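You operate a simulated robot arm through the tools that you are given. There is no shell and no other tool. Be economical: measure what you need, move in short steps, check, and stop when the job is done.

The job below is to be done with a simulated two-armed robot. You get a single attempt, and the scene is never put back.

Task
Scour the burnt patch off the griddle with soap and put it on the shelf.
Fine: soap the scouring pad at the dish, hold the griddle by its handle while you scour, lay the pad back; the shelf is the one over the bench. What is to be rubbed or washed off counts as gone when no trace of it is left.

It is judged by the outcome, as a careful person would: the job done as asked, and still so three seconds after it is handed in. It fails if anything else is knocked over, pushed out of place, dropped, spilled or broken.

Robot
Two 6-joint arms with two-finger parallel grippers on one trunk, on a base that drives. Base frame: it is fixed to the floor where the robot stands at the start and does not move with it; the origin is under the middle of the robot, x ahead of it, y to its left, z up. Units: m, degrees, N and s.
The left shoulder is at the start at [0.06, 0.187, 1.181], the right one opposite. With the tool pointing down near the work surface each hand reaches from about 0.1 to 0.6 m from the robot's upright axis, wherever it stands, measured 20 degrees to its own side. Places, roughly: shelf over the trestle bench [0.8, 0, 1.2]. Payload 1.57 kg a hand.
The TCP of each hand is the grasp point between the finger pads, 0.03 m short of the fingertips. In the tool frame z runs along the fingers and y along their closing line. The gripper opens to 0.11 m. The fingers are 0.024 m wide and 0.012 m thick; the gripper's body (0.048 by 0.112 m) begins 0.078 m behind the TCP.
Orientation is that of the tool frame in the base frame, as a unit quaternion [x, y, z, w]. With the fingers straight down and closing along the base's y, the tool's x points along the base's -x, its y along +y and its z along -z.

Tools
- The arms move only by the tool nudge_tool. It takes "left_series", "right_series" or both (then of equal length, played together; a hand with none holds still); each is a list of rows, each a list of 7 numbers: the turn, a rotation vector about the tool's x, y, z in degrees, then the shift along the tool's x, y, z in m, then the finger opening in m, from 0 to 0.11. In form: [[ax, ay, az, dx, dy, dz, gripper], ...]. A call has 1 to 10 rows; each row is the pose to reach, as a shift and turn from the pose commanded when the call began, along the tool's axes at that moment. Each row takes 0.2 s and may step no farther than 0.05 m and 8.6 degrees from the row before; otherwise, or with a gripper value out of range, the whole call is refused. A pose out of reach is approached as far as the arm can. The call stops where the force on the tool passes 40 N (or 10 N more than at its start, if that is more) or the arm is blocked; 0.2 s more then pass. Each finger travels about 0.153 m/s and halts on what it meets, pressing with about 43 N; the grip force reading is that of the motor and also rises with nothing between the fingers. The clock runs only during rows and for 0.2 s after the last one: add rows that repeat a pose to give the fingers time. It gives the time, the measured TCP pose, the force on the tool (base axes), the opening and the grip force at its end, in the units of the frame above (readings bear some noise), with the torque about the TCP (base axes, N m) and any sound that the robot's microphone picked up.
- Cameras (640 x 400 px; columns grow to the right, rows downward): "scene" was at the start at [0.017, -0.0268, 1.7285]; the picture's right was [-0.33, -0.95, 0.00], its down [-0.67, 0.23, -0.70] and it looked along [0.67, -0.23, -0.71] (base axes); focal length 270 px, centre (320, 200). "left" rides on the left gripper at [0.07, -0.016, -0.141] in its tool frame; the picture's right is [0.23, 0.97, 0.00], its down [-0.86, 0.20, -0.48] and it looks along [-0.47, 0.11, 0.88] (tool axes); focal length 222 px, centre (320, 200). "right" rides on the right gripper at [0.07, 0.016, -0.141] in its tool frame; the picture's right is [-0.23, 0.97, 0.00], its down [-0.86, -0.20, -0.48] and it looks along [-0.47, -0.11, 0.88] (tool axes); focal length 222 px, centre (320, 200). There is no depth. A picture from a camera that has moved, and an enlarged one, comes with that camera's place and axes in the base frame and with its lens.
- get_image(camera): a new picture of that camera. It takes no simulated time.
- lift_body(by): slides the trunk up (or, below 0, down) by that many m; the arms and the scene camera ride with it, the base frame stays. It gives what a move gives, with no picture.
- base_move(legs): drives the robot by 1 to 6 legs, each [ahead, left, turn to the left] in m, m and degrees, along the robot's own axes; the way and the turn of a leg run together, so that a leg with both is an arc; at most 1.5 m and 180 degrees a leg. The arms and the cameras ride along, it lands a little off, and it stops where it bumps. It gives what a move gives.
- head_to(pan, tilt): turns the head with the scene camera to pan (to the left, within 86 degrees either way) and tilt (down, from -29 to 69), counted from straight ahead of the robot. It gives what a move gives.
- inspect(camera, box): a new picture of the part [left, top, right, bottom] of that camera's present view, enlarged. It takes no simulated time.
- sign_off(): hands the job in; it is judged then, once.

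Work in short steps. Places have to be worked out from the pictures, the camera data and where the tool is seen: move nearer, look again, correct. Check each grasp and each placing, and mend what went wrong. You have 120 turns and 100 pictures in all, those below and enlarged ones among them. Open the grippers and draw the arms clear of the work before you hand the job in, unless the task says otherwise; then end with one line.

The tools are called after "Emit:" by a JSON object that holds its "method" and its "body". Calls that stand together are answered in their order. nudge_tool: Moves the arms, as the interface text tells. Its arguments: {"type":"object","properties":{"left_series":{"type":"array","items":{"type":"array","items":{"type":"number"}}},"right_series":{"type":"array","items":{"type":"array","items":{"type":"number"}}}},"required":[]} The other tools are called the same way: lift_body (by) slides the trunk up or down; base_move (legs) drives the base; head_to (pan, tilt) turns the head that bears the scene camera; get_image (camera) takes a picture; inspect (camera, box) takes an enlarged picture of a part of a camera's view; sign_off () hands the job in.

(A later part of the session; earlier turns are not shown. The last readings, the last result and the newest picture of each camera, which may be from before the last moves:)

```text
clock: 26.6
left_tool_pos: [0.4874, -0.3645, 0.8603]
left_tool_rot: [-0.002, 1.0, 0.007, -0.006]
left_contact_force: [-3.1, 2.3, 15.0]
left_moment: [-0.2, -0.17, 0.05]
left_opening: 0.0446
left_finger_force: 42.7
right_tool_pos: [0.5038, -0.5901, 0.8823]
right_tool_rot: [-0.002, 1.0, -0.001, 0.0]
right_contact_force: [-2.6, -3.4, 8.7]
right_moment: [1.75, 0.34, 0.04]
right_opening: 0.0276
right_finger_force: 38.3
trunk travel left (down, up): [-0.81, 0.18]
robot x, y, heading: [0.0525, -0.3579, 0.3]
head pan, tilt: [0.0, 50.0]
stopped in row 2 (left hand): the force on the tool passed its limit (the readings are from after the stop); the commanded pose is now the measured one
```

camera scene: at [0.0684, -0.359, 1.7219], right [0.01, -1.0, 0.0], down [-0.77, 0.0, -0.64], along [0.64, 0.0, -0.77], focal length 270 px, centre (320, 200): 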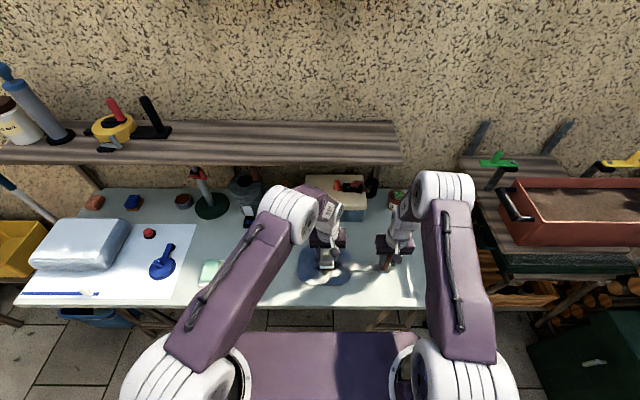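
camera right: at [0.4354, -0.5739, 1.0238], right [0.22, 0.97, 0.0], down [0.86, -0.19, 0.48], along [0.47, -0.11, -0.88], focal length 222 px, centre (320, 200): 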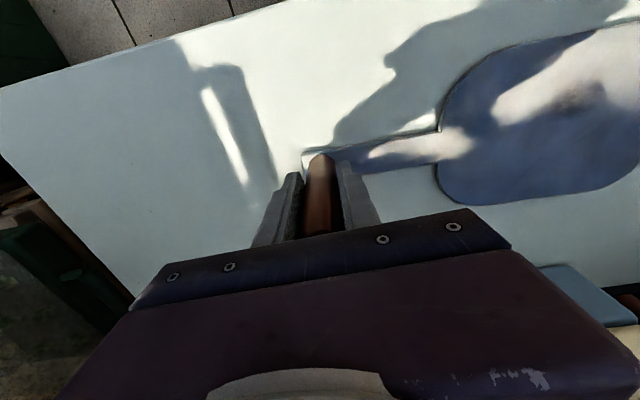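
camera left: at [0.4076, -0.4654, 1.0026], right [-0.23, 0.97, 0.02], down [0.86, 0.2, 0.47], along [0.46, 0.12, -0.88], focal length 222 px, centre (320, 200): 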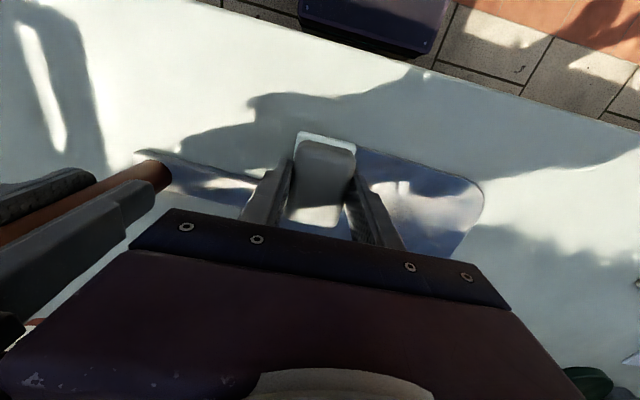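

The pressure was too strong and stopped me, so I continue with lighter strokes from the present pose.

Emit:
{"method": "nudge_tool", "body": {"left_series": [[0, 0, 0, -0.01, 0, 0.0005, 0.03], [0, 0, 0, -0.025, 0, 0.0005, 0.03], [0, 0, 0, 0, 0.01, 0.0005, 0.03], [0, 0, 0, -0.025, 0.01, 0.0005, 0.03], [0, 0, 0, 0, 0.02, 0.0005, 0.03], [0, 0, 0, -0.025, 0.02, 0.0005, 0.03], [0, 0, 0, 0, 0, 0.0005, 0.03], [0, 0, 0, -0.025, 0, 0.0005, 0.03], [0, 0, 0, 0, -0.01, 0.0005, 0.03], [0, 0, 0, -0.025, -0.01, 0.0005, 0.03]]}}

Emit:
{"method": "nudge_tool", "body": {"left_series": [[0, 0, 0, 0.025, 0.0, 0, 0.03], [0, 0, 0, 0, 0.0, 0, 0.03], [0, 0, 0, 0.025, 0.015, 0, 0.03], [0, 0, 0, 0, 0.015, 0, 0.03], [0, 0, 0, 0.025, 0.03, 0, 0.03], [0, 0, 0, 0, 0.03, 0, 0.03], [0, 0, 0, 0.02, 0.015, 0, 0.03], [0, 0, 0, 0, 0.015, 0, 0.03], [0, 0, 0, 0.01, 0.015, -0.03, 0.03]]}}

Emit:
{"method": "nudge_tool", "body": {"left_series": [[0, 0, 0, 0, 0.02, -0.04, 0.03], [0, 0, 0, 0, 0.065, -0.05, 0.03], [0, 0, 0, 0, 0.11, -0.05, 0.03], [0, 0, 0, 0, 0.155, -0.05, 0.03], [0, 0, 0, 0, 0.2, -0.05, 0.03]]}}

Emit:
{"method": "inspect", "body": {"camera": "scene", "box": [270, 220, 430, 320]}}

Emit:
{"method": "inspect", "body": {"camera": "right", "box": [420, 0, 640, 220]}}

```text
clock: 27.5
left_tool_pos: [0.4997, -0.3578, 0.8596]
left_tool_rot: [-0.001, 1.0, 0.005, -0.007]
left_contact_force: [-3.5, 0.5, 12.6]
left_moment: [-0.15, 0.05, 0.01]
left_opening: 0.0448
left_finger_force: 43.0
right_tool_pos: [0.5024, -0.5892, 0.8835]
right_tool_rot: [-0.003, 1.0, 0.0, -0.002]
right_contact_force: [-1.5, -4.3, 8.7]
right_moment: [1.61, 0.1, 0.11]
right_opening: 0.0273
right_finger_force: 37.5
trunk travel left (down, up): [-0.81, 0.18]
robot x, y, heading: [0.0544, -0.36, 0.5]
head pan, tilt: [0.0, 50.0]
stopped in row 4 (left hand): the force on the tool passed its limit (the readings are from after the stop); the commanded pose is now the measured one
```

```text
clock: 28.0
left_tool_pos: [0.4825, -0.3626, 0.8591]
left_tool_rot: [0.002, 1.0, 0.005, -0.007]
left_contact_force: [-3.6, 2.0, 13.5]
left_moment: [-0.13, -0.1, 0.1]
left_opening: 0.0447
left_finger_force: 43.4
right_tool_pos: [0.5032, -0.5889, 0.8827]
right_tool_rot: [-0.003, 1.0, -0.001, -0.002]
right_contact_force: [-2.5, -4.1, 8.8]
right_moment: [1.7, 0.18, 0.13]
right_opening: 0.0274
right_finger_force: 37.9
trunk travel left (down, up): [-0.81, 0.18]
robot x, y, heading: [0.0539, -0.3556, 0.5]
head pan, tilt: [0.0, 50.0]
stopped in row 2 (left hand): the force on the tool passed its limit (the readings are from after the stop); the commanded pose is now the measured one
```

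```text
clock: 29.2
left_tool_pos: [0.4882, -0.1615, 0.9116]
left_tool_rot: [0.002, 1.0, 0.006, -0.007]
left_contact_force: [0.1, 0.1, -1.4]
left_moment: [0.0, -0.05, -0.03]
left_opening: 0.0449
left_finger_force: 42.9
right_tool_pos: [0.5045, -0.5874, 0.8819]
right_tool_rot: [-0.003, 1.0, -0.001, -0.001]
right_contact_force: [-4.5, -3.8, 20.8]
right_moment: [1.27, 0.11, 0.16]
right_opening: 0.0274
right_finger_force: 38.2
trunk travel left (down, up): [-0.81, 0.18]
robot x, y, heading: [0.0566, -0.3553, 0.1]
head pan, tilt: [0.0, 50.0]
```

```text
4.00 times, centred on (350, 270) of scene
camera zoom: at [0.0665, -0.3569, 1.7219], right [0.01, -1.0, 0.0], down [-0.76, 0.0, -0.64], along [0.64, 0.0, -0.76], focal length 1079 px, centre (200, -80)
```

zoom: 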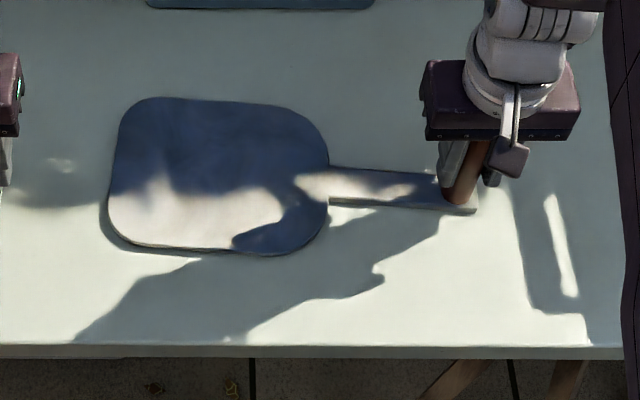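

```text
1.82 times, centred on (530, 110) of right
camera zoom: at [0.4348, -0.5721, 1.0235], right [0.22, 0.97, 0.0], down [0.86, -0.19, 0.48], along [0.46, -0.11, -0.88], focal length 404 px, centre (-62, 364)
```

zoom: 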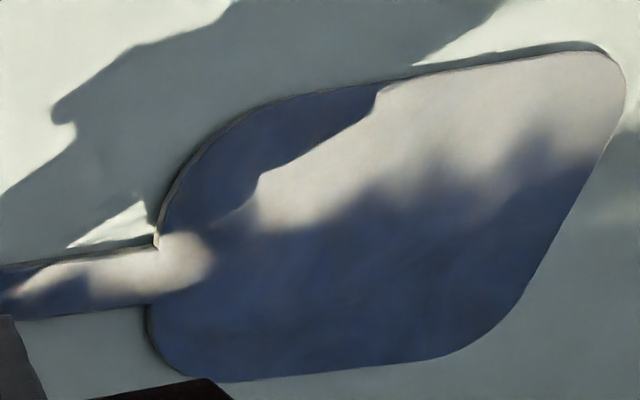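

The patch seems gone. I'll check closely for traces from a second angle and at higher zoom.

Emit:
{"method": "inspect", "body": {"camera": "scene", "box": [295, 240, 355, 288]}}

Emit:
{"method": "inspect", "body": {"camera": "left", "box": [0, 0, 300, 220]}}

Emit:
{"method": "inspect", "body": {"camera": "right", "box": [480, 30, 640, 190]}}

```text
8.33 times, centred on (325, 264) of scene
camera zoom: at [0.0665, -0.3569, 1.7219], right [0.01, -1.0, 0.0], down [-0.76, 0.0, -0.64], along [0.64, 0.0, -0.76], focal length 2248 px, centre (278, -333)
```

zoom: 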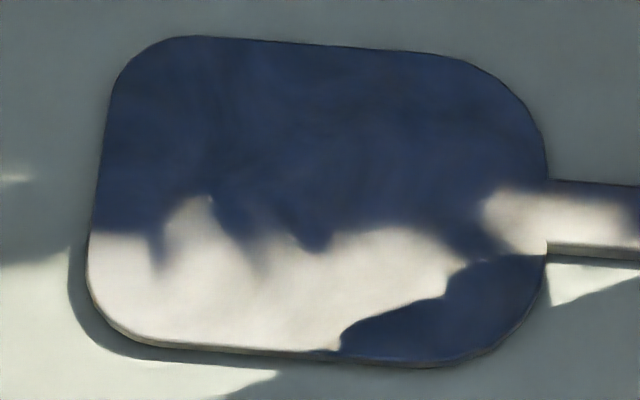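

```text
1.82 times, centred on (150, 110) of left
camera zoom: at [0.4217, -0.1786, 1.0544], right [-0.22, 0.97, 0.01], down [0.86, 0.19, 0.47], along [0.45, 0.12, -0.88], focal length 404 px, centre (629, 364)
```

zoom: 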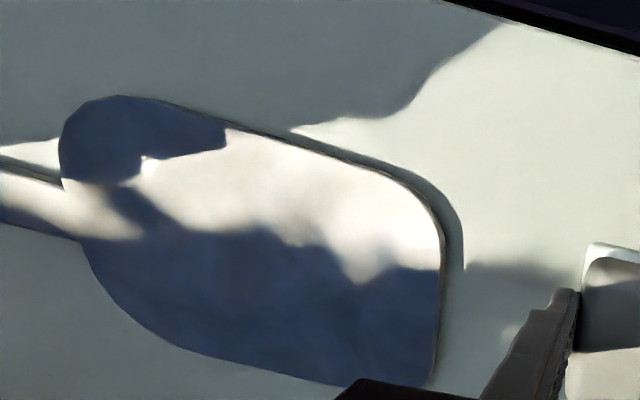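

```text
2.50 times, centred on (560, 110) of right
camera zoom: at [0.4348, -0.5721, 1.0235], right [0.22, 0.97, 0.0], down [0.86, -0.19, 0.48], along [0.46, -0.11, -0.88], focal length 555 px, centre (-280, 425)
```

zoom: 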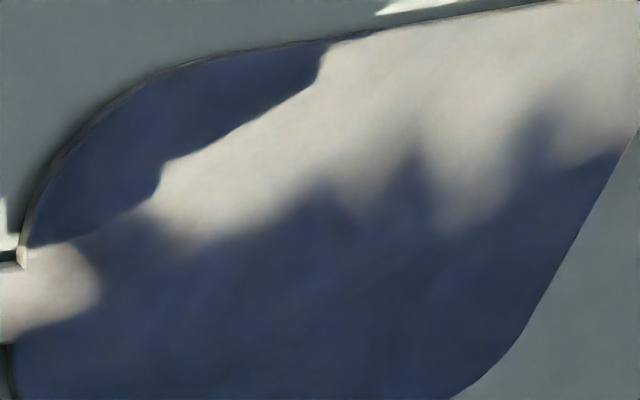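

There may be faint brownish tints near (0.51,-0.41). To be safe I level the tool and go over the whole patch area again, lightly.

Emit:
{"method": "nudge_tool", "body": {"left_series": [[0.7, -0.8, 0, 0, -0.045, 0, 0.03], [0.7, -0.8, 0, -0.007, -0.09, 0, 0.03], [0.7, -0.8, 0, -0.017, -0.135, 0, 0.03], [0.7, -0.8, 0, -0.027, -0.18, 0.01, 0.03], [0.7, -0.8, 0, -0.027, -0.215, 0.02, 0.03], [0.7, -0.8, 0, -0.027, -0.238, 0.035, 0.03], [0.7, -0.8, 0, -0.027, -0.238, 0.043, 0.03]]}}

```text
clock: 30.8
left_tool_pos: [0.5103, -0.399, 0.8635]
left_tool_rot: [0.002, 1.0, 0.0, 0.0]
left_contact_force: [-0.2, 1.0, -0.5]
left_moment: [-0.04, 0.04, -0.04]
left_opening: 0.0448
left_finger_force: 43.5
right_tool_pos: [0.5047, -0.5882, 0.8834]
right_tool_rot: [-0.003, 1.0, -0.001, -0.002]
right_contact_force: [-1.6, -0.6, 19.1]
right_moment: [1.42, -0.48, 0.07]
right_opening: 0.0273
right_finger_force: 37.6
trunk travel left (down, up): [-0.81, 0.18]
robot x, y, heading: [0.0529, -0.355, 0.4]
head pan, tilt: [0.0, 50.0]
```

Tool level at z 0.8635, just above the griddle. I scour with light pressure (z ≈ 0.860).

Emit:
{"method": "nudge_tool", "body": {"left_series": [[0, 0, 0, 0, 0, 0.004, 0.03], [0, 0, 0, 0.02, -0.015, 0.004, 0.03], [0, 0, 0, -0.02, -0.015, 0.004, 0.03], [0, 0, 0, 0.02, 0, 0.004, 0.03], [0, 0, 0, -0.025, 0, 0.004, 0.03], [0, 0, 0, 0.02, 0.015, 0.004, 0.03], [0, 0, 0, -0.025, 0.015, 0.004, 0.03], [0, 0, 0, 0.02, 0.03, 0.004, 0.03], [0, 0, 0, -0.025, 0.03, 0.004, 0.03], [0, 0, 0, 0.015, 0.04, 0.004, 0.03]]}}

Emit:
{"method": "nudge_tool", "body": {"left_series": [[0, 0, 0, -0.03, 0, 0, 0.03], [0, 0, 0, -0.04, -0.03, 0, 0.03], [0, 0, 0, -0.03, -0.055, 0, 0.03], [0, 0, 0, 0.0, -0.055, 0, 0.03], [0, 0, 0, -0.015, -0.03, 0, 0.03], [0, 0, 0, -0.015, 0, 0, 0.03], [0, 0, 0, -0.02, 0.01, 0, 0.03], [0, 0, 0, -0.02, 0.01, -0.02, 0.03]]}}

```text
clock: 31.5
left_tool_pos: [0.4992, -0.4121, 0.8601]
left_tool_rot: [0.003, 1.0, 0.002, -0.006]
left_contact_force: [-0.4, 2.2, 8.5]
left_moment: [-0.03, 0.08, 0.04]
left_opening: 0.0451
left_finger_force: 43.0
right_tool_pos: [0.504, -0.5891, 0.8829]
right_tool_rot: [-0.002, 1.0, -0.001, -0.001]
right_contact_force: [-5.6, -4.7, 13.6]
right_moment: [1.73, -0.21, 0.12]
right_opening: 0.0275
right_finger_force: 37.2
trunk travel left (down, up): [-0.81, 0.18]
robot x, y, heading: [0.054, -0.3592, 0.3]
head pan, tilt: [0.0, 50.0]
stopped in row 3 (left hand): the force on the tool passed its limit (the readings are from after the stop); the commanded pose is now the measured one
```

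```text
clock: 32.0
left_tool_pos: [0.5304, -0.4178, 0.8595]
left_tool_rot: [0.004, 1.0, 0.003, -0.007]
left_contact_force: [-5.0, 3.1, 12.5]
left_moment: [-0.13, -0.12, -0.05]
left_opening: 0.0449
left_finger_force: 43.2
left hand out of reach, approached as far as the arm can: row 2
right_tool_pos: [0.5066, -0.5904, 0.8814]
right_tool_rot: [-0.002, 1.0, -0.001, 0.002]
right_contact_force: [-1.7, -5.5, 7.7]
right_moment: [1.07, 0.28, 0.28]
right_opening: 0.027
right_finger_force: 38.0
trunk travel left (down, up): [-0.81, 0.18]
robot x, y, heading: [0.0511, -0.3553, -0.0]
head pan, tilt: [0.0, 50.0]
stopped in row 2 (left hand): the force on the tool passed its limit (the readings are from after the stop); the commanded pose is now the measured one
```

That stroke came near the left arm's reach limit. I continue with smaller, slower strokes working toward +y.

Emit:
{"method": "nudge_tool", "body": {"left_series": [[0.3, -0.8, 0, 0.015, 0.01, 0, 0.03], [0.3, -0.8, 0, 0.03, 0.01, 0, 0.03], [0.3, -0.8, 0, 0.015, 0.02, 0, 0.03], [0.3, -0.8, 0, 0.0, 0.025, 0, 0.03], [0.3, -0.8, 0, 0.015, 0.03, 0, 0.03], [0.3, -0.8, 0, 0.03, 0.03, 0, 0.03], [0.3, -0.8, 0, 0.015, 0.04, 0, 0.03], [0.3, -0.8, 0, 0.0, 0.045, 0, 0.03], [0.3, -0.8, 0, 0.015, 0.05, 0, 0.03], [0.3, -0.8, 0, 0.03, 0.05, 0, 0.03]]}}

Emit:
{"method": "nudge_tool", "body": {"left_series": [[0, 0, 0, -0.015, 0.01, 0, 0.03], [0, 0, 0, -0.03, 0.01, 0, 0.03], [0, 0, 0, -0.015, 0.0, 0, 0.03], [0, 0, 0, 0.005, 0, 0, 0.03], [0, 0, 0, -0.015, -0.01, 0, 0.03], [0, 0, 0, -0.03, -0.02, 0, 0.03], [0, 0, 0, -0.01, -0.025, 0, 0.03], [0, 0, 0, 0.005, -0.03, 0, 0.03]]}}

```text
clock: 34.2
left_tool_pos: [0.4988, -0.3664, 0.8613]
left_tool_rot: [0.003, 1.0, 0.001, 0.0]
left_contact_force: [0.3, 0.6, -1.5]
left_moment: [-0.02, -0.02, 0.0]
left_opening: 0.0446
left_finger_force: 43.3
right_tool_pos: [0.5055, -0.5894, 0.8819]
right_tool_rot: [-0.002, 1.0, -0.001, 0.002]
right_contact_force: [-2.0, -7.9, 25.5]
right_moment: [1.2, -0.04, 0.11]
right_opening: 0.0268
right_finger_force: 38.0
trunk travel left (down, up): [-0.81, 0.18]
robot x, y, heading: [0.0539, -0.3552, 0.2]
head pan, tilt: [0.0, 50.0]
```

```text
clock: 36.0
left_tool_pos: [0.496, -0.3994, 0.8598]
left_tool_rot: [0.004, 1.0, 0.001, 0.002]
left_contact_force: [12.6, 3.2, 18.1]
left_moment: [0.06, -0.31, 0.02]
left_opening: 0.0448
left_finger_force: 43.2
right_tool_pos: [0.5058, -0.5889, 0.8813]
right_tool_rot: [-0.002, 1.0, -0.001, 0.003]
right_contact_force: [-3.2, -9.2, 20.1]
right_moment: [1.25, -1.14, 0.11]
right_opening: 0.027
right_finger_force: 36.9
trunk travel left (down, up): [-0.81, 0.18]
robot x, y, heading: [0.0531, -0.3595, 0.6]
head pan, tilt: [0.0, 50.0]
```

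That pass scoured well. One more on the far side, then I lift and look.

Emit:
{"method": "nudge_tool", "body": {"left_series": [[0, 0, 0, -0.015, 0, 0, 0.03], [0, 0, 0, -0.035, 0, 0, 0.03], [0, 0, 0, -0.035, 0.02, 0, 0.03], [0, 0, 0, -0.035, 0.04, 0, 0.03], [0, 0, 0, -0.035, 0.06, 0, 0.03], [0, 0, 0, -0.015, 0.06, 0, 0.03], [0, 0, 0, 0, 0.05, 0, 0.03], [0, 0, 0, 0, 0.05, -0.03, 0.03], [0, 0, 0, 0, 0.08, -0.06, 0.03], [0, 0, 0, 0, 0.12, -0.06, 0.03]]}}

Emit:
{"method": "nudge_tool", "body": {"left_series": [[0, 0, 0, 0, 0.045, 0, 0.03], [0, 0, 0, 0, 0.09, 0, 0.03], [0, 0, 0, 0, 0.13, 0, 0.03]]}}

Emit:
{"method": "inspect", "body": {"camera": "scene", "box": [295, 240, 355, 288]}}

Emit:
{"method": "inspect", "body": {"camera": "right", "box": [420, 0, 640, 220]}}

Emit:
{"method": "inspect", "body": {"camera": "left", "box": [0, 0, 300, 220]}}

```text
clock: 36.4
left_tool_pos: [0.498, -0.398, 0.8598]
left_tool_rot: [0.005, 1.0, 0.002, -0.003]
left_contact_force: [-6.8, 2.9, 17.4]
left_moment: [-0.15, 0.19, 0.01]
left_opening: 0.0447
left_finger_force: 42.5
right_tool_pos: [0.5052, -0.5898, 0.8821]
right_tool_rot: [-0.002, 1.0, -0.003, 0.003]
right_contact_force: [-3.0, -5.3, 11.7]
right_moment: [1.48, 0.4, 0.19]
right_opening: 0.027
right_finger_force: 37.7
trunk travel left (down, up): [-0.81, 0.18]
robot x, y, heading: [0.0524, -0.3574, 0.2]
head pan, tilt: [0.0, 50.0]
stopped in row 1 (left hand): the force on the tool passed its limit (the readings are from after the stop); the commanded pose is now the measured one
```

```text
clock: 37.1
left_tool_pos: [0.5008, -0.2648, 0.861]
left_tool_rot: [0.005, 1.0, 0.002, -0.004]
left_contact_force: [-0.2, -0.1, -0.5]
left_moment: [-0.02, 0.01, -0.03]
left_opening: 0.0449
left_finger_force: 43.6
right_tool_pos: [0.5059, -0.5869, 0.8821]
right_tool_rot: [-0.001, 1.0, -0.002, 0.004]
right_contact_force: [-5.9, -3.0, 24.6]
right_moment: [1.33, 0.4, 0.15]
right_opening: 0.0272
right_finger_force: 37.9
trunk travel left (down, up): [-0.81, 0.18]
robot x, y, heading: [0.0543, -0.3596, 0.1]
head pan, tilt: [0.0, 50.0]
```

```text
8.33 times, centred on (325, 264) of scene
camera zoom: at [0.0657, -0.3567, 1.7218], right [0.01, -1.0, 0.0], down [-0.76, 0.0, -0.64], along [0.64, 0.0, -0.76], focal length 2248 px, centre (278, -333)
```

zoom: 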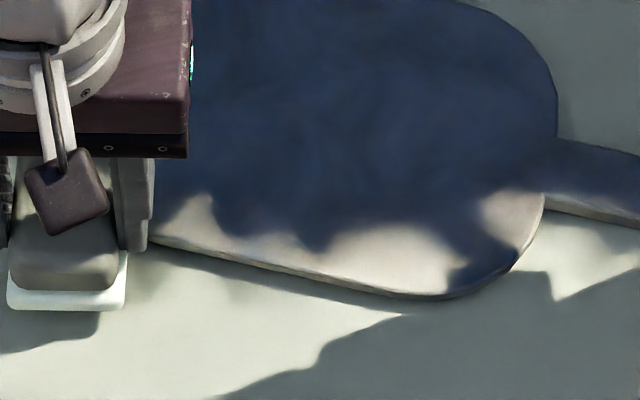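

```text
1.82 times, centred on (530, 110) of right
camera zoom: at [0.4357, -0.572, 1.0222], right [0.22, 0.97, 0.0], down [0.85, -0.2, 0.49], along [0.47, -0.11, -0.87], focal length 404 px, centre (-62, 364)
```

zoom: 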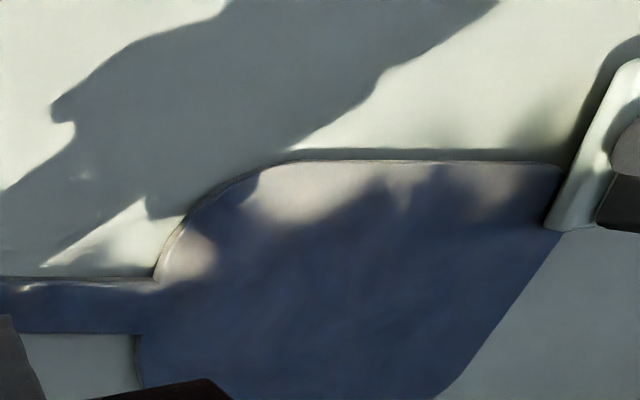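

```text
1.82 times, centred on (150, 110) of left
camera zoom: at [0.4334, -0.2805, 1.0023], right [-0.22, 0.98, 0.01], down [0.86, 0.19, 0.47], along [0.46, 0.11, -0.88], focal length 404 px, centre (629, 364)
```

zoom: 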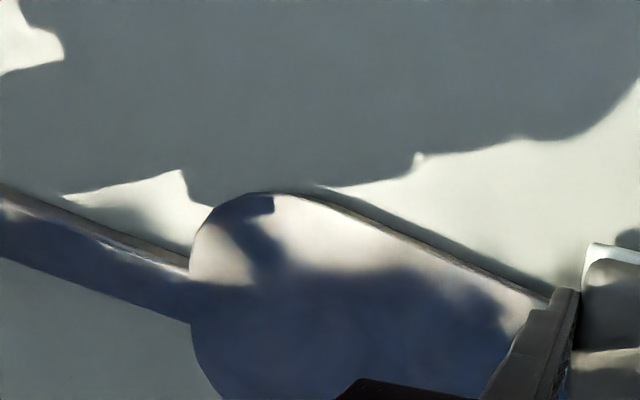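

The griddle has swung a little about its handle grip, but it looks clean; the tints are just shadow edges. I lift the pad and carry it back above its own spot (0.476,-0.080).

Emit:
{"method": "nudge_tool", "body": {"left_series": [[0, 0, 0, 0, 0.0, -0.03, 0.03], [0.2, -0.5, -0.6, 0, 0.01, -0.06, 0.03], [0.2, -0.5, -0.6, 0.01, 0.05, -0.06, 0.03], [0.2, -0.5, -0.6, 0.02, 0.09, -0.06, 0.03], [0.2, -0.5, -0.6, 0.025, 0.13, -0.06, 0.03], [0.2, -0.5, -0.6, 0.025, 0.17, -0.06, 0.03], [0.2, -0.5, -0.6, 0.025, 0.185, -0.06, 0.03], [0.2, -0.5, -0.6, 0.025, 0.185, -0.06, 0.03]]}}

Emit:
{"method": "get_image", "body": {"camera": "left"}}

Emit:
{"method": "inspect", "body": {"camera": "scene", "box": [180, 190, 460, 310]}}

Emit:
{"method": "get_image", "body": {"camera": "right"}}

```text
clock: 39.0
left_tool_pos: [0.4774, -0.0831, 0.9195]
left_tool_rot: [0.0, 1.0, 0.0, 0.001]
left_contact_force: [0.4, -0.7, -1.3]
left_moment: [0.01, 0.02, 0.01]
left_opening: 0.0446
left_finger_force: 42.8
right_tool_pos: [0.5075, -0.5886, 0.8807]
right_tool_rot: [-0.002, 1.0, -0.001, 0.004]
right_contact_force: [-2.4, -3.1, 23.1]
right_moment: [1.48, -0.45, 0.07]
right_opening: 0.0268
right_finger_force: 37.5
trunk travel left (down, up): [-0.81, 0.18]
robot x, y, heading: [0.0516, -0.3556, 0.3]
head pan, tilt: [0.0, 50.0]
```

```text
57 pictures are left
camera left: at [0.4076, -0.0993, 1.0602], right [-0.23, 0.97, 0.0], down [0.85, 0.2, 0.48], along [0.47, 0.11, -0.88], focal length 222 px, centre (320, 200)
```

left: 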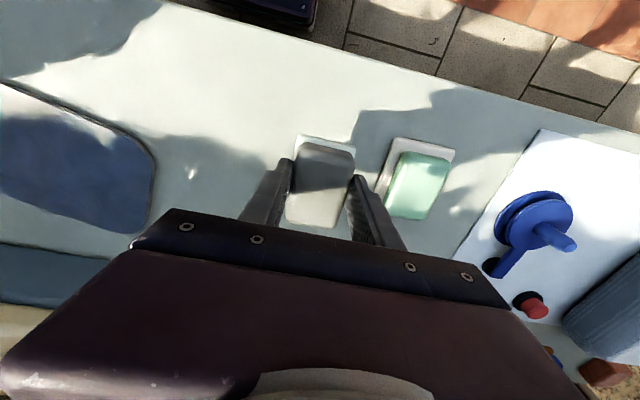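

```text
2.29 times, centred on (320, 250) of scene
camera zoom: at [0.0656, -0.3577, 1.722], right [0.01, -1.0, 0.0], down [-0.76, 0.0, -0.64], along [0.64, 0.0, -0.76], focal length 617 px, centre (320, 86)
```

zoom: 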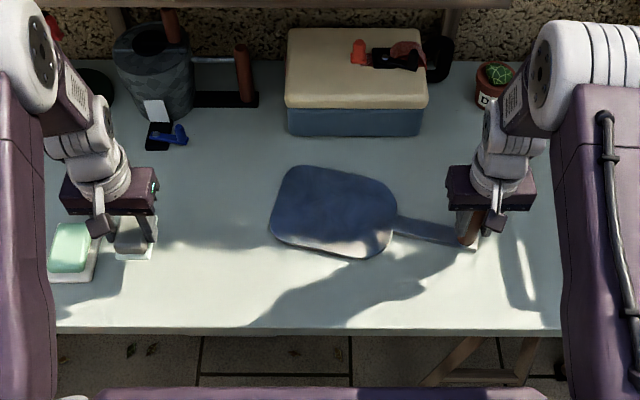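

```text
55 pictures are left
camera right: at [0.4357, -0.5721, 1.022], right [0.22, 0.97, 0.0], down [0.85, -0.19, 0.49], along [0.47, -0.11, -0.87], focal length 222 px, centre (320, 200)
```

right: 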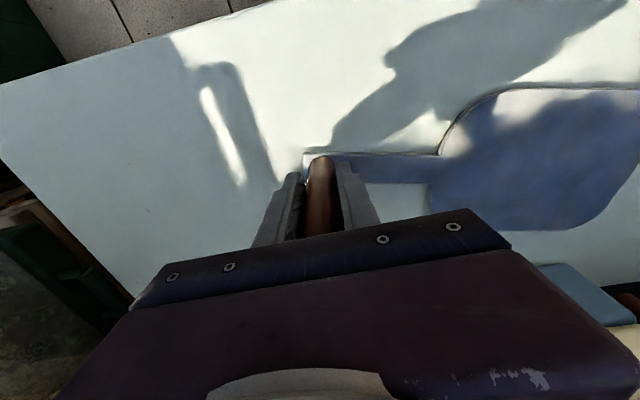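

Before I lay the pad down, one close look at the plate in its present position to confirm it's clean.

Emit:
{"method": "inspect", "body": {"camera": "scene", "box": [295, 230, 365, 280]}}

Emit:
{"method": "inspect", "body": {"camera": "right", "box": [420, 70, 640, 240]}}

```text
8.00 times, centred on (330, 255) of scene
camera zoom: at [0.0656, -0.3577, 1.722], right [0.01, -1.0, 0.0], down [-0.76, 0.0, -0.64], along [0.64, 0.0, -0.76], focal length 2158 px, centre (240, -240)
```

zoom: 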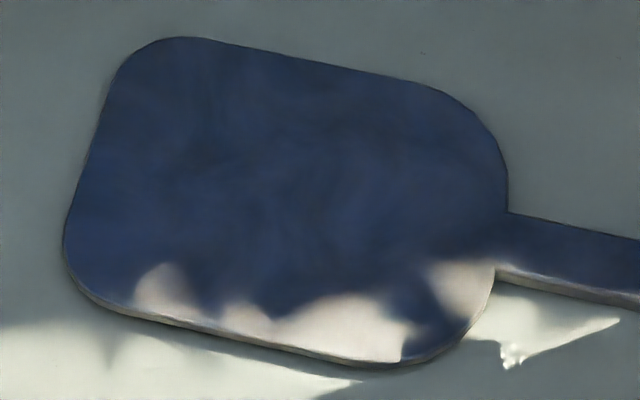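

```text
2.35 times, centred on (530, 155) of right
camera zoom: at [0.4357, -0.5721, 1.022], right [0.22, 0.97, 0.0], down [0.85, -0.19, 0.49], along [0.47, -0.11, -0.87], focal length 523 px, centre (-174, 306)
```

zoom: 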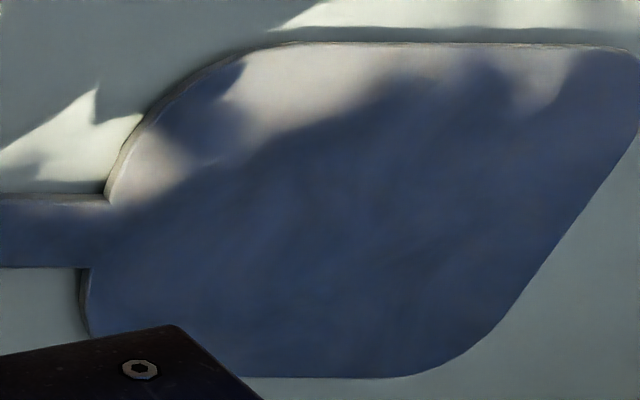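

The plate shows no residue. I lay the pad back on its spot and release it.

Emit:
{"method": "nudge_tool", "body": {"left_series": [[0, 0, 0, 0.001, 0.003, 0.03, 0.03], [0, 0, 0, 0.001, 0.003, 0.055, 0.03], [0, 0, 0, 0.001, 0.003, 0.066, 0.03], [0, 0, 0, 0.001, 0.003, 0.07, 0.03]]}}

```text
clock: 40.0
left_tool_pos: [0.477, -0.0805, 0.8501]
left_tool_rot: [0.0, 1.0, 0.0, 0.0]
left_contact_force: [-0.7, -0.2, -0.3]
left_moment: [0.01, -0.01, 0.01]
left_opening: 0.045
left_finger_force: 43.2
right_tool_pos: [0.5065, -0.5883, 0.8811]
right_tool_rot: [-0.002, 1.0, -0.001, 0.003]
right_contact_force: [-1.3, -2.1, 22.9]
right_moment: [1.47, -0.54, 0.12]
right_opening: 0.0272
right_finger_force: 37.8
trunk travel left (down, up): [-0.81, 0.18]
robot x, y, heading: [0.0536, -0.357, 0.2]
head pan, tilt: [0.0, 50.0]
```

Emit:
{"method": "nudge_tool", "body": {"left_series": [[0, 0, 0, 0, 0, 0.0025, 0.03], [0, 0, 0, 0, 0, 0.0025, 0.05], [0, 0, 0, 0, 0, 0.0025, 0.085], [0, 0, 0, 0, 0, 0.0025, 0.085], [0, 0, 0, 0, 0, -0.03, 0.085], [0, 0, 0, 0, 0, -0.07, 0.09], [0, 0, 0, 0, 0, -0.11, 0.09]]}}

Emit:
{"method": "get_image", "body": {"camera": "left"}}

```text
clock: 41.5
left_tool_pos: [0.479, -0.0824, 0.9606]
left_tool_rot: [0.0, 1.0, 0.0, 0.0]
left_contact_force: [0.7, -0.1, -0.5]
left_moment: [0.0, -0.06, 0.02]
left_opening: 0.0898
left_finger_force: 0.1
right_tool_pos: [0.5061, -0.5893, 0.881]
right_tool_rot: [-0.002, 1.0, -0.001, 0.004]
right_contact_force: [-0.4, -3.4, 25.0]
right_moment: [1.62, -0.31, 0.12]
right_opening: 0.0269
right_finger_force: 37.3
trunk travel left (down, up): [-0.81, 0.18]
robot x, y, heading: [0.0545, -0.3593, 0.3]
head pan, tilt: [0.0, 50.0]
```

```text
52 pictures are left
camera left: at [0.4097, -0.099, 1.1025], right [-0.23, 0.97, 0.0], down [0.85, 0.2, 0.48], along [0.47, 0.11, -0.88], focal length 222 px, centre (320, 200)
```

left: 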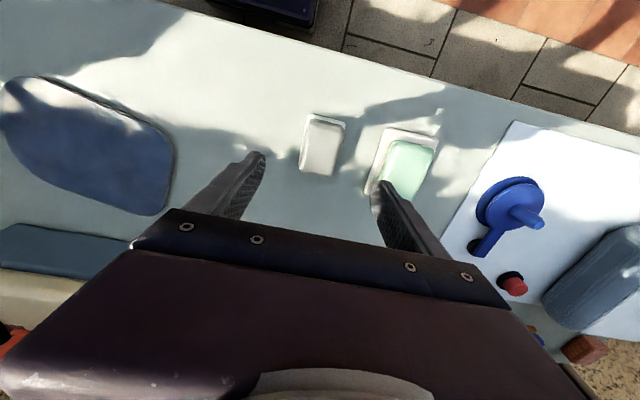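

The pad is back and suds-white. Now I lift the griddle a few centimetres to test the grip, drawing it back toward me so it clears the shelf's front edge.

Emit:
{"method": "nudge_tool", "body": {"right_series": [[0, 0, 0, 0, 0, -0.01, 0.0], [0, 0, 0, 0, 0, -0.02, 0.0], [0, 0, 0, 0, 0, -0.035, 0.0], [0, 0, 0, 0, 0, -0.05, 0.0], [0, 0, 0, 0, 0, -0.05, 0.0]]}}

Emit:
{"method": "get_image", "body": {"camera": "right"}}

Emit:
{"method": "get_image", "body": {"camera": "scene"}}

```text
clock: 42.8
left_tool_pos: [0.4808, -0.0831, 0.961]
left_tool_rot: [0.001, 1.0, 0.0, -0.001]
left_contact_force: [0.3, 0.9, -0.4]
left_moment: [-0.01, -0.02, -0.02]
left_opening: 0.0902
left_finger_force: 0.1
right_tool_pos: [0.5077, -0.5869, 0.9313]
right_tool_rot: [-0.002, 1.0, -0.001, 0.002]
right_contact_force: [0.1, -0.7, -3.3]
right_moment: [-0.36, 0.09, -0.02]
right_opening: 0.0269
right_finger_force: 37.2
trunk travel left (down, up): [-0.81, 0.18]
robot x, y, heading: [0.0515, -0.3593, 0.3]
head pan, tilt: [0.0, 50.0]
```

```text
51 pictures are left
camera right: at [0.438, -0.5715, 1.0711], right [0.22, 0.97, 0.0], down [0.85, -0.19, 0.48], along [0.47, -0.11, -0.88], focal length 222 px, centre (320, 200)
```

right: 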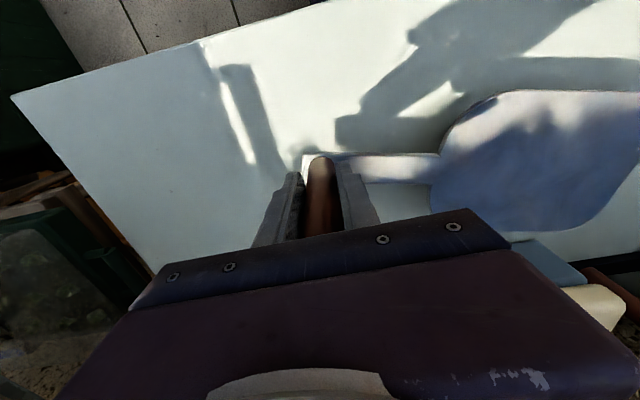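

```text
50 pictures are left
camera scene: at [0.0699, -0.3582, 1.7219], right [0.01, -1.0, 0.0], down [-0.77, 0.0, -0.64], along [0.64, 0.0, -0.77], focal length 270 px, centre (320, 200)
```

scene: 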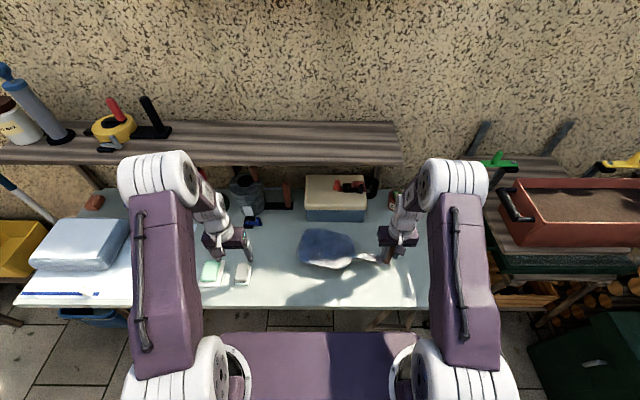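

The griddle is light (~0.35 kg) and hangs level. I measure the shelf edges now, then pull both hands back, raise the trunk and measure again to get the shelf's height.

Emit:
{"method": "inspect", "body": {"camera": "scene", "box": [200, 90, 440, 240]}}

Emit:
{"method": "nudge_tool", "body": {"left_series": [[0, 0, 0, 0.03, 0, -0.03, 0.09], [0, 0, 0, 0.06, 0, -0.06, 0.09], [0, 0, 0, 0.09, 0.0, -0.09, 0.09], [0, 0, 0, 0.12, 0, -0.1, 0.09]], "right_series": [[0, 0, 0, 0.03, 0, 0, 0.0], [0, 0, 0, 0.06, 0, 0, 0.0], [0, 0, 0, 0.09, 0, 0, 0.0], [0, 0, 0, 0.11, 0, 0, 0.0]]}}

Emit:
{"method": "lift_body", "body": {"by": 0.17}}

Emit:
{"method": "inspect", "body": {"camera": "scene", "box": [200, 90, 440, 240]}}

```text
2.67 times, centred on (320, 165) of scene
camera zoom: at [0.0699, -0.3582, 1.7219], right [0.01, -1.0, 0.0], down [-0.77, 0.0, -0.64], along [0.64, 0.0, -0.77], focal length 719 px, centre (320, 293)
```

zoom: 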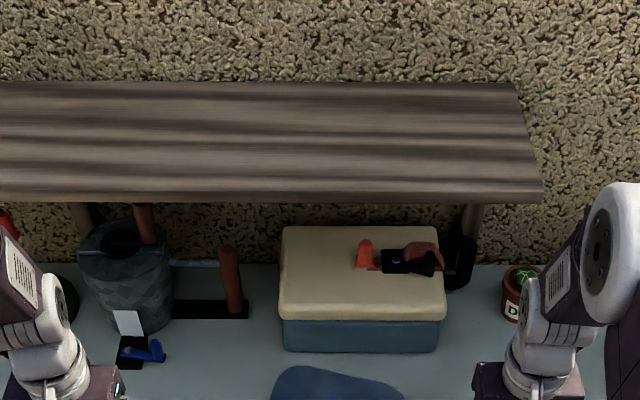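

```text
clock: 43.8
left_tool_pos: [0.3577, -0.0807, 1.0591]
left_tool_rot: [0.0, 1.0, -0.001, 0.001]
left_contact_force: [-1.3, 0.1, 0.1]
left_moment: [0.0, -0.01, 0.0]
left_opening: 0.0899
left_finger_force: 0.0
right_tool_pos: [0.3965, -0.5869, 0.9313]
right_tool_rot: [-0.001, 1.0, -0.001, 0.002]
right_contact_force: [-0.2, -0.2, -2.7]
right_moment: [-0.38, 0.1, 0.03]
right_opening: 0.0269
right_finger_force: 37.7
trunk travel left (down, up): [-0.81, 0.18]
robot x, y, heading: [0.0524, -0.355, 0.1]
head pan, tilt: [0.0, 50.0]
```

```text
clock: 45.7
left_tool_pos: [0.3602, -0.0813, 1.2282]
left_tool_rot: [0.0, 1.0, 0.0, -0.001]
left_contact_force: [0.2, 0.4, -0.6]
left_moment: [0.02, -0.02, 0.04]
left_opening: 0.09
left_finger_force: 0.1
right_tool_pos: [0.3998, -0.5867, 1.0997]
right_tool_rot: [-0.002, 1.0, 0.0, 0.001]
right_contact_force: [0.5, -0.2, -2.2]
right_moment: [-0.43, 0.17, -0.02]
right_opening: 0.0271
right_finger_force: 37.5
trunk travel left (down, up): [-0.98, 0.01]
robot x, y, heading: [0.0538, -0.3577, 0.3]
head pan, tilt: [0.0, 50.0]
```

```text
2.67 times, centred on (320, 165) of scene
camera zoom: at [0.07, -0.3582, 1.8918], right [0.01, -1.0, 0.0], down [-0.77, 0.0, -0.64], along [0.64, 0.0, -0.77], focal length 719 px, centre (320, 293)
```

zoom: 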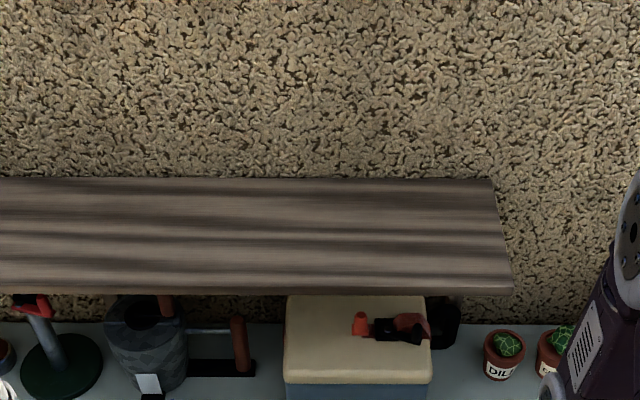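

The two views give the shelf top at z ≈ 1.159, spanning x 0.70–0.91, with its right end at y ≈ -0.61 and the middle clear. I raise the griddle above shelf height and drive left, so the base will clear the bench legs when I go forward.

Emit:
{"method": "nudge_tool", "body": {"right_series": [[0, 0, 0, 0.0, 0, -0.04, 0.0], [0, 0, 0, 0.0, 0, -0.08, 0.0], [0, 0, 0, 0.0, 0, -0.12, 0.0], [0, 0, 0, 0.0, 0, -0.16, 0.0], [0, 0, 0, 0, 0, -0.2, 0.0]]}}

Emit:
{"method": "base_move", "body": {"legs": [[0, 0.2, 0]]}}

Emit:
{"method": "head_to", "body": {"pan": -5, "tilt": 66}}

Emit:
{"method": "get_image", "body": {"camera": "scene"}}

Emit:
{"method": "get_image", "body": {"camera": "left"}}

```text
clock: 46.9
left_tool_pos: [0.3586, -0.0791, 1.2284]
left_tool_rot: [0.0, 1.0, 0.0, 0.0]
left_contact_force: [0.5, 0.1, -0.5]
left_moment: [0.01, -0.04, 0.0]
left_opening: 0.0899
left_finger_force: 0.0
right_tool_pos: [0.3967, -0.5844, 1.301]
right_tool_rot: [-0.001, 1.0, -0.001, 0.002]
right_contact_force: [-1.0, 1.0, -2.4]
right_moment: [-0.38, 0.12, 0.0]
right_opening: 0.0269
right_finger_force: 37.2
trunk travel left (down, up): [-0.98, 0.01]
robot x, y, heading: [0.0487, -0.3546, 0.4]
head pan, tilt: [0.0, 50.0]
```

```text
clock: 48.4
left_tool_pos: [0.3564, 0.111, 1.2296]
left_tool_rot: [-0.003, 1.0, 0.003, -0.001]
left_contact_force: [0.0, 0.0, 0.9]
left_moment: [0.05, 0.02, -0.03]
left_opening: 0.0902
left_finger_force: 0.0
right_tool_pos: [0.3977, -0.3925, 1.2992]
right_tool_rot: [-0.005, 1.0, 0.001, 0.002]
right_contact_force: [0.2, -1.0, -2.6]
right_moment: [-0.31, 0.14, -0.02]
right_opening: 0.0269
right_finger_force: 37.8
trunk travel left (down, up): [-0.98, 0.01]
robot x, y, heading: [0.0508, -0.1654, 0.4]
head pan, tilt: [0.0, 50.0]
```

```text
clock: 49.2
left_tool_pos: [0.3573, 0.1143, 1.2299]
left_tool_rot: [-0.003, 1.0, 0.001, 0.0]
left_contact_force: [0.2, -0.1, -0.1]
left_moment: [0.01, 0.02, -0.03]
left_opening: 0.09
left_finger_force: 0.0
right_tool_pos: [0.3968, -0.3888, 1.2992]
right_tool_rot: [-0.005, 1.0, 0.0, 0.002]
right_contact_force: [0.1, -0.3, -2.5]
right_moment: [-0.43, 0.14, 0.01]
right_opening: 0.0269
right_finger_force: 37.4
trunk travel left (down, up): [-0.98, 0.01]
robot x, y, heading: [0.0503, -0.1679, 0.6]
head pan, tilt: [-5.0, 66.0]
```

```text
47 pictures are left
camera scene: at [0.0507, -0.1698, 1.8727], right [-0.07, -1.0, 0.0], down [-0.91, 0.07, -0.41], along [0.41, -0.03, -0.91], focal length 270 px, centre (320, 200)
```

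scene: 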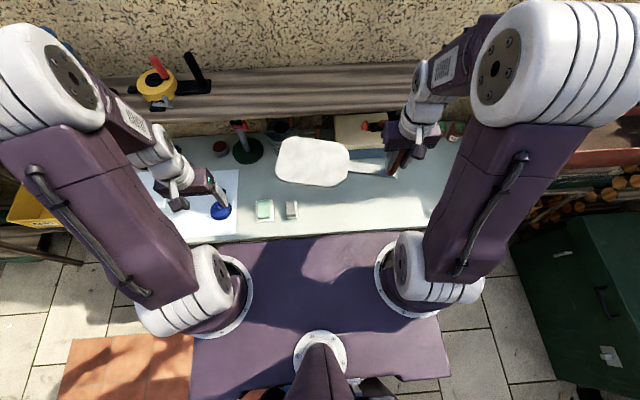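

```text
46 pictures are left
camera left: at [0.288, 0.098, 1.3706], right [-0.23, 0.97, 0.0], down [0.85, 0.2, 0.48], along [0.46, 0.11, -0.88], focal length 222 px, centre (320, 200)
```

left: 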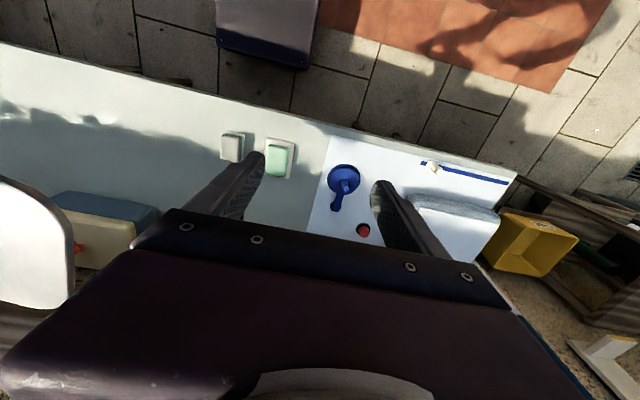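

The griddle is in clear light now, so I take a close look at its face.

Emit:
{"method": "inspect", "body": {"camera": "scene", "box": [265, 125, 405, 195]}}

Emit:
{"method": "get_image", "body": {"camera": "right"}}

```text
4.57 times, centred on (335, 160) of scene
camera zoom: at [0.0507, -0.1698, 1.8727], right [-0.07, -1.0, 0.0], down [-0.91, 0.07, -0.41], along [0.41, -0.03, -0.91], focal length 1233 px, centre (251, 383)
```

zoom: 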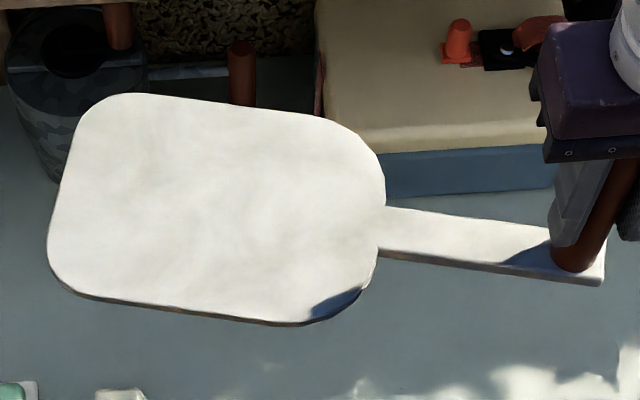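

```text
44 pictures are left
camera right: at [0.3273, -0.3736, 1.4402], right [0.22, 0.98, 0.0], down [0.86, -0.19, 0.48], along [0.47, -0.11, -0.88], focal length 222 px, centre (320, 200)
```

right: 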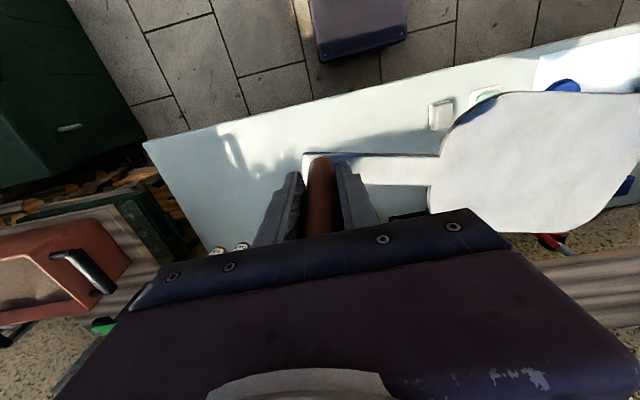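

The face is clean all over. The griddle's offset from the rod means the rod should stand at x ≈ 0.742 on the shelf. I drive forward 0.12 m (the base is low and goes under the bench).

Emit:
{"method": "base_move", "body": {"legs": [[0.12, 0, 0]]}}

Emit:
{"method": "head_to", "body": {"pan": -15, "tilt": 40}}

Emit:
{"method": "get_image", "body": {"camera": "scene"}}

```text
clock: 50.5
left_tool_pos: [0.4668, 0.1159, 1.2301]
left_tool_rot: [-0.003, 1.0, 0.001, 0.001]
left_contact_force: [0.3, -0.8, 0.1]
left_moment: [0.02, -0.02, -0.01]
left_opening: 0.0897
left_finger_force: 0.1
right_tool_pos: [0.5087, -0.3885, 1.3016]
right_tool_rot: [-0.004, 1.0, -0.001, 0.004]
right_contact_force: [-1.2, -0.1, -2.3]
right_moment: [-0.39, 0.08, 0.01]
right_opening: 0.027
right_finger_force: 38.0
trunk travel left (down, up): [-0.98, 0.01]
robot x, y, heading: [0.1686, -0.1629, 0.9]
head pan, tilt: [-5.0, 66.0]
```

```text
clock: 51.4
left_tool_pos: [0.4764, 0.1168, 1.2285]
left_tool_rot: [-0.002, 1.0, 0.0, -0.002]
left_contact_force: [0.3, 0.2, -0.1]
left_moment: [-0.01, 0.02, -0.06]
left_opening: 0.0898
left_finger_force: 0.1
right_tool_pos: [0.5169, -0.3881, 1.2992]
right_tool_rot: [-0.004, 1.0, -0.001, 0.001]
right_contact_force: [0.0, -0.5, -2.9]
right_moment: [-0.42, 0.14, -0.03]
right_opening: 0.0267
right_finger_force: 37.9
trunk travel left (down, up): [-0.98, 0.01]
robot x, y, heading: [0.1668, -0.1619, 0.5]
head pan, tilt: [-15.0, 40.0]
```

```text
43 pictures are left
camera scene: at [0.1944, -0.184, 1.9059], right [-0.25, -0.97, 0.0], down [-0.62, 0.16, -0.76], along [0.74, -0.19, -0.65], focal length 270 px, centre (320, 200)
```

scene: 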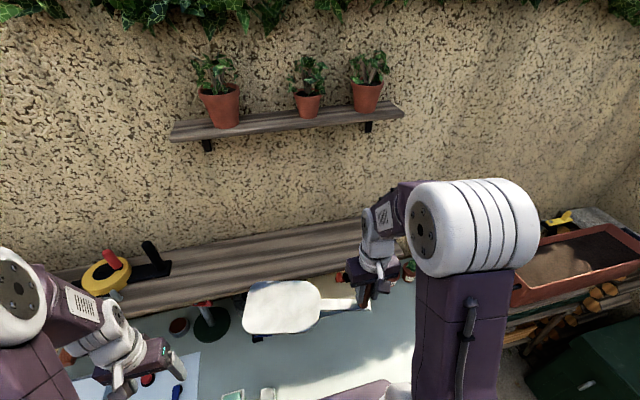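

The way over the shelf is clear. I move the griddle forward 0.225 m so the rod is at x ≈ 0.742, staying above the shelf.

Emit:
{"method": "nudge_tool", "body": {"right_series": [[0, 0, 0, -0.04, 0, 0, 0.0], [0, 0, 0, -0.08, 0, 0, 0.0], [0, 0, 0, -0.12, 0, 0, 0.0], [0, 0, 0, -0.16, 0, 0, 0.0], [0, 0, 0, -0.2, 0, 0, 0.0], [0, 0, 0, -0.225, 0, 0, 0.0], [0, 0, 0, -0.225, 0, 0, 0.0]]}}

Emit:
{"method": "get_image", "body": {"camera": "scene"}}

Emit:
{"method": "get_image", "body": {"camera": "right"}}

```text
clock: 53.0
left_tool_pos: [0.4733, 0.1164, 1.2304]
left_tool_rot: [-0.003, 1.0, 0.0, -0.001]
left_contact_force: [0.0, -0.2, -0.9]
left_moment: [-0.03, 0.0, -0.02]
left_opening: 0.0901
left_finger_force: 0.1
right_tool_pos: [0.7391, -0.3846, 1.3002]
right_tool_rot: [-0.004, 1.0, -0.001, 0.001]
right_contact_force: [-0.6, 0.6, -2.4]
right_moment: [-0.39, 0.1, 0.03]
right_opening: 0.0271
right_finger_force: 37.9
trunk travel left (down, up): [-0.98, 0.01]
robot x, y, heading: [0.1657, -0.1623, 0.6]
head pan, tilt: [-15.0, 40.0]
```

```text
42 pictures are left
camera scene: at [0.1897, -0.1842, 1.906], right [-0.25, -0.97, 0.0], down [-0.62, 0.16, -0.77], along [0.74, -0.19, -0.64], focal length 270 px, centre (320, 200)
```

scene: 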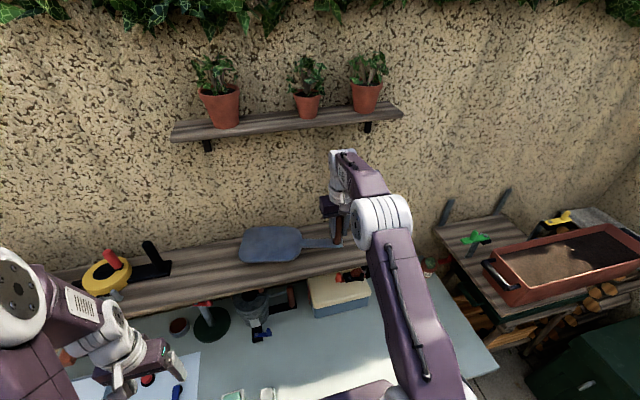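

```text
41 pictures are left
camera right: at [0.6691, -0.3687, 1.4413], right [0.22, 0.98, 0.0], down [0.86, -0.19, 0.48], along [0.47, -0.11, -0.88], focal length 222 px, centre (320, 200)
```

right: 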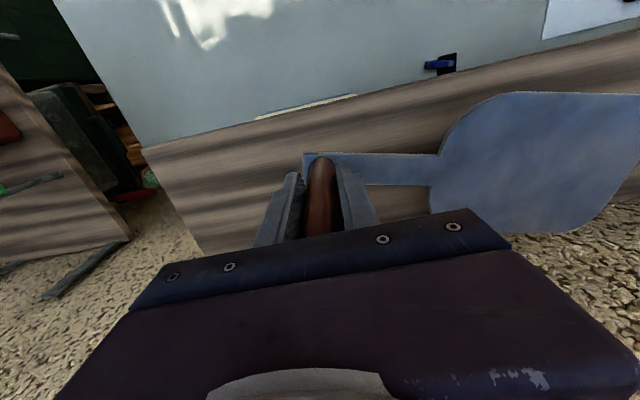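

The rod is at x 0.739. I check the plate against the shelf edges before lowering.

Emit:
{"method": "inspect", "body": {"camera": "scene", "box": [200, 190, 400, 315]}}

Emit:
{"method": "inspect", "body": {"camera": "right", "box": [140, 60, 640, 300]}}

```text
3.20 times, centred on (300, 252) of scene
camera zoom: at [0.1897, -0.1842, 1.906], right [-0.25, -0.97, 0.0], down [-0.62, 0.16, -0.77], along [0.74, -0.19, -0.64], focal length 863 px, centre (384, 32)
```

zoom: 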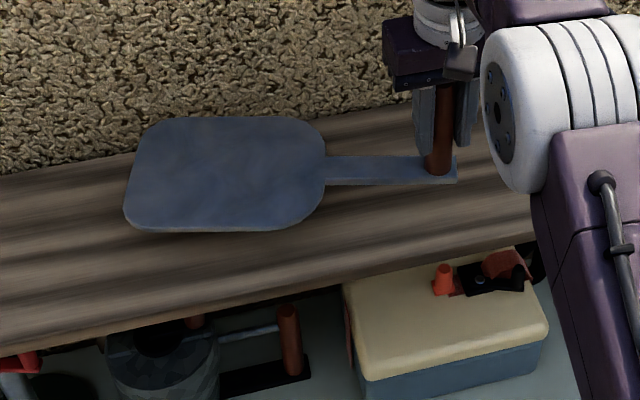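

```text
1.28 times, centred on (390, 180) of right
camera zoom: at [0.6691, -0.3687, 1.4413], right [0.22, 0.98, 0.0], down [0.86, -0.19, 0.48], along [0.47, -0.11, -0.88], focal length 284 px, centre (230, 226)
```

zoom: 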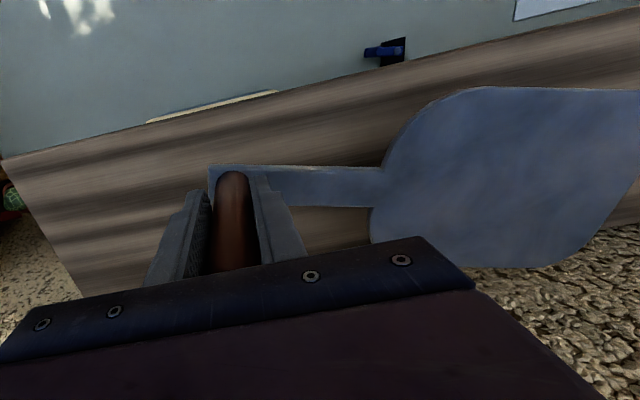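

The plate spans x ≈ 0.72–0.89 within the shelf's 0.69–0.92, so it is well centred. I lower it down to just above the shelf.

Emit:
{"method": "nudge_tool", "body": {"right_series": [[0, 0, 0, 0, 0, 0.02, 0.0], [0, 0, 0, 0, 0, 0.035, 0.0], [0, 0, 0, 0, 0, 0.045, 0.0], [0, 0, 0, 0, 0, 0.05, 0.0]]}}

```text
clock: 54.0
left_tool_pos: [0.4743, 0.1158, 1.2289]
left_tool_rot: [-0.002, 1.0, 0.0, -0.001]
left_contact_force: [0.0, 0.7, -0.4]
left_moment: [-0.05, 0.0, 0.01]
left_opening: 0.0902
left_finger_force: 0.1
right_tool_pos: [0.7391, -0.385, 1.2507]
right_tool_rot: [-0.004, 1.0, -0.002, 0.002]
right_contact_force: [-0.7, 0.1, -2.9]
right_moment: [-0.42, 0.08, -0.01]
right_opening: 0.0271
right_finger_force: 38.0
trunk travel left (down, up): [-0.98, 0.01]
robot x, y, heading: [0.1695, -0.1653, 0.6]
head pan, tilt: [-15.0, 40.0]
```

Emit:
{"method": "nudge_tool", "body": {"right_series": [[0, 0, 0, 0, 0, 0.004, 0.0], [0, 0, 0, 0, 0, 0.007, 0.0]]}}

```text
clock: 54.6
left_tool_pos: [0.4741, 0.1163, 1.2295]
left_tool_rot: [-0.003, 1.0, 0.0, 0.0]
left_contact_force: [0.1, 0.3, 0.6]
left_moment: [0.0, 0.0, -0.01]
left_opening: 0.09
left_finger_force: 0.0
right_tool_pos: [0.7397, -0.3849, 1.2424]
right_tool_rot: [-0.004, 1.0, -0.001, 0.002]
right_contact_force: [-0.2, -0.3, -2.6]
right_moment: [-0.38, 0.13, 0.0]
right_opening: 0.0272
right_finger_force: 37.0
trunk travel left (down, up): [-0.98, 0.01]
robot x, y, heading: [0.1658, -0.1622, 0.5]
head pan, tilt: [-15.0, 40.0]
```

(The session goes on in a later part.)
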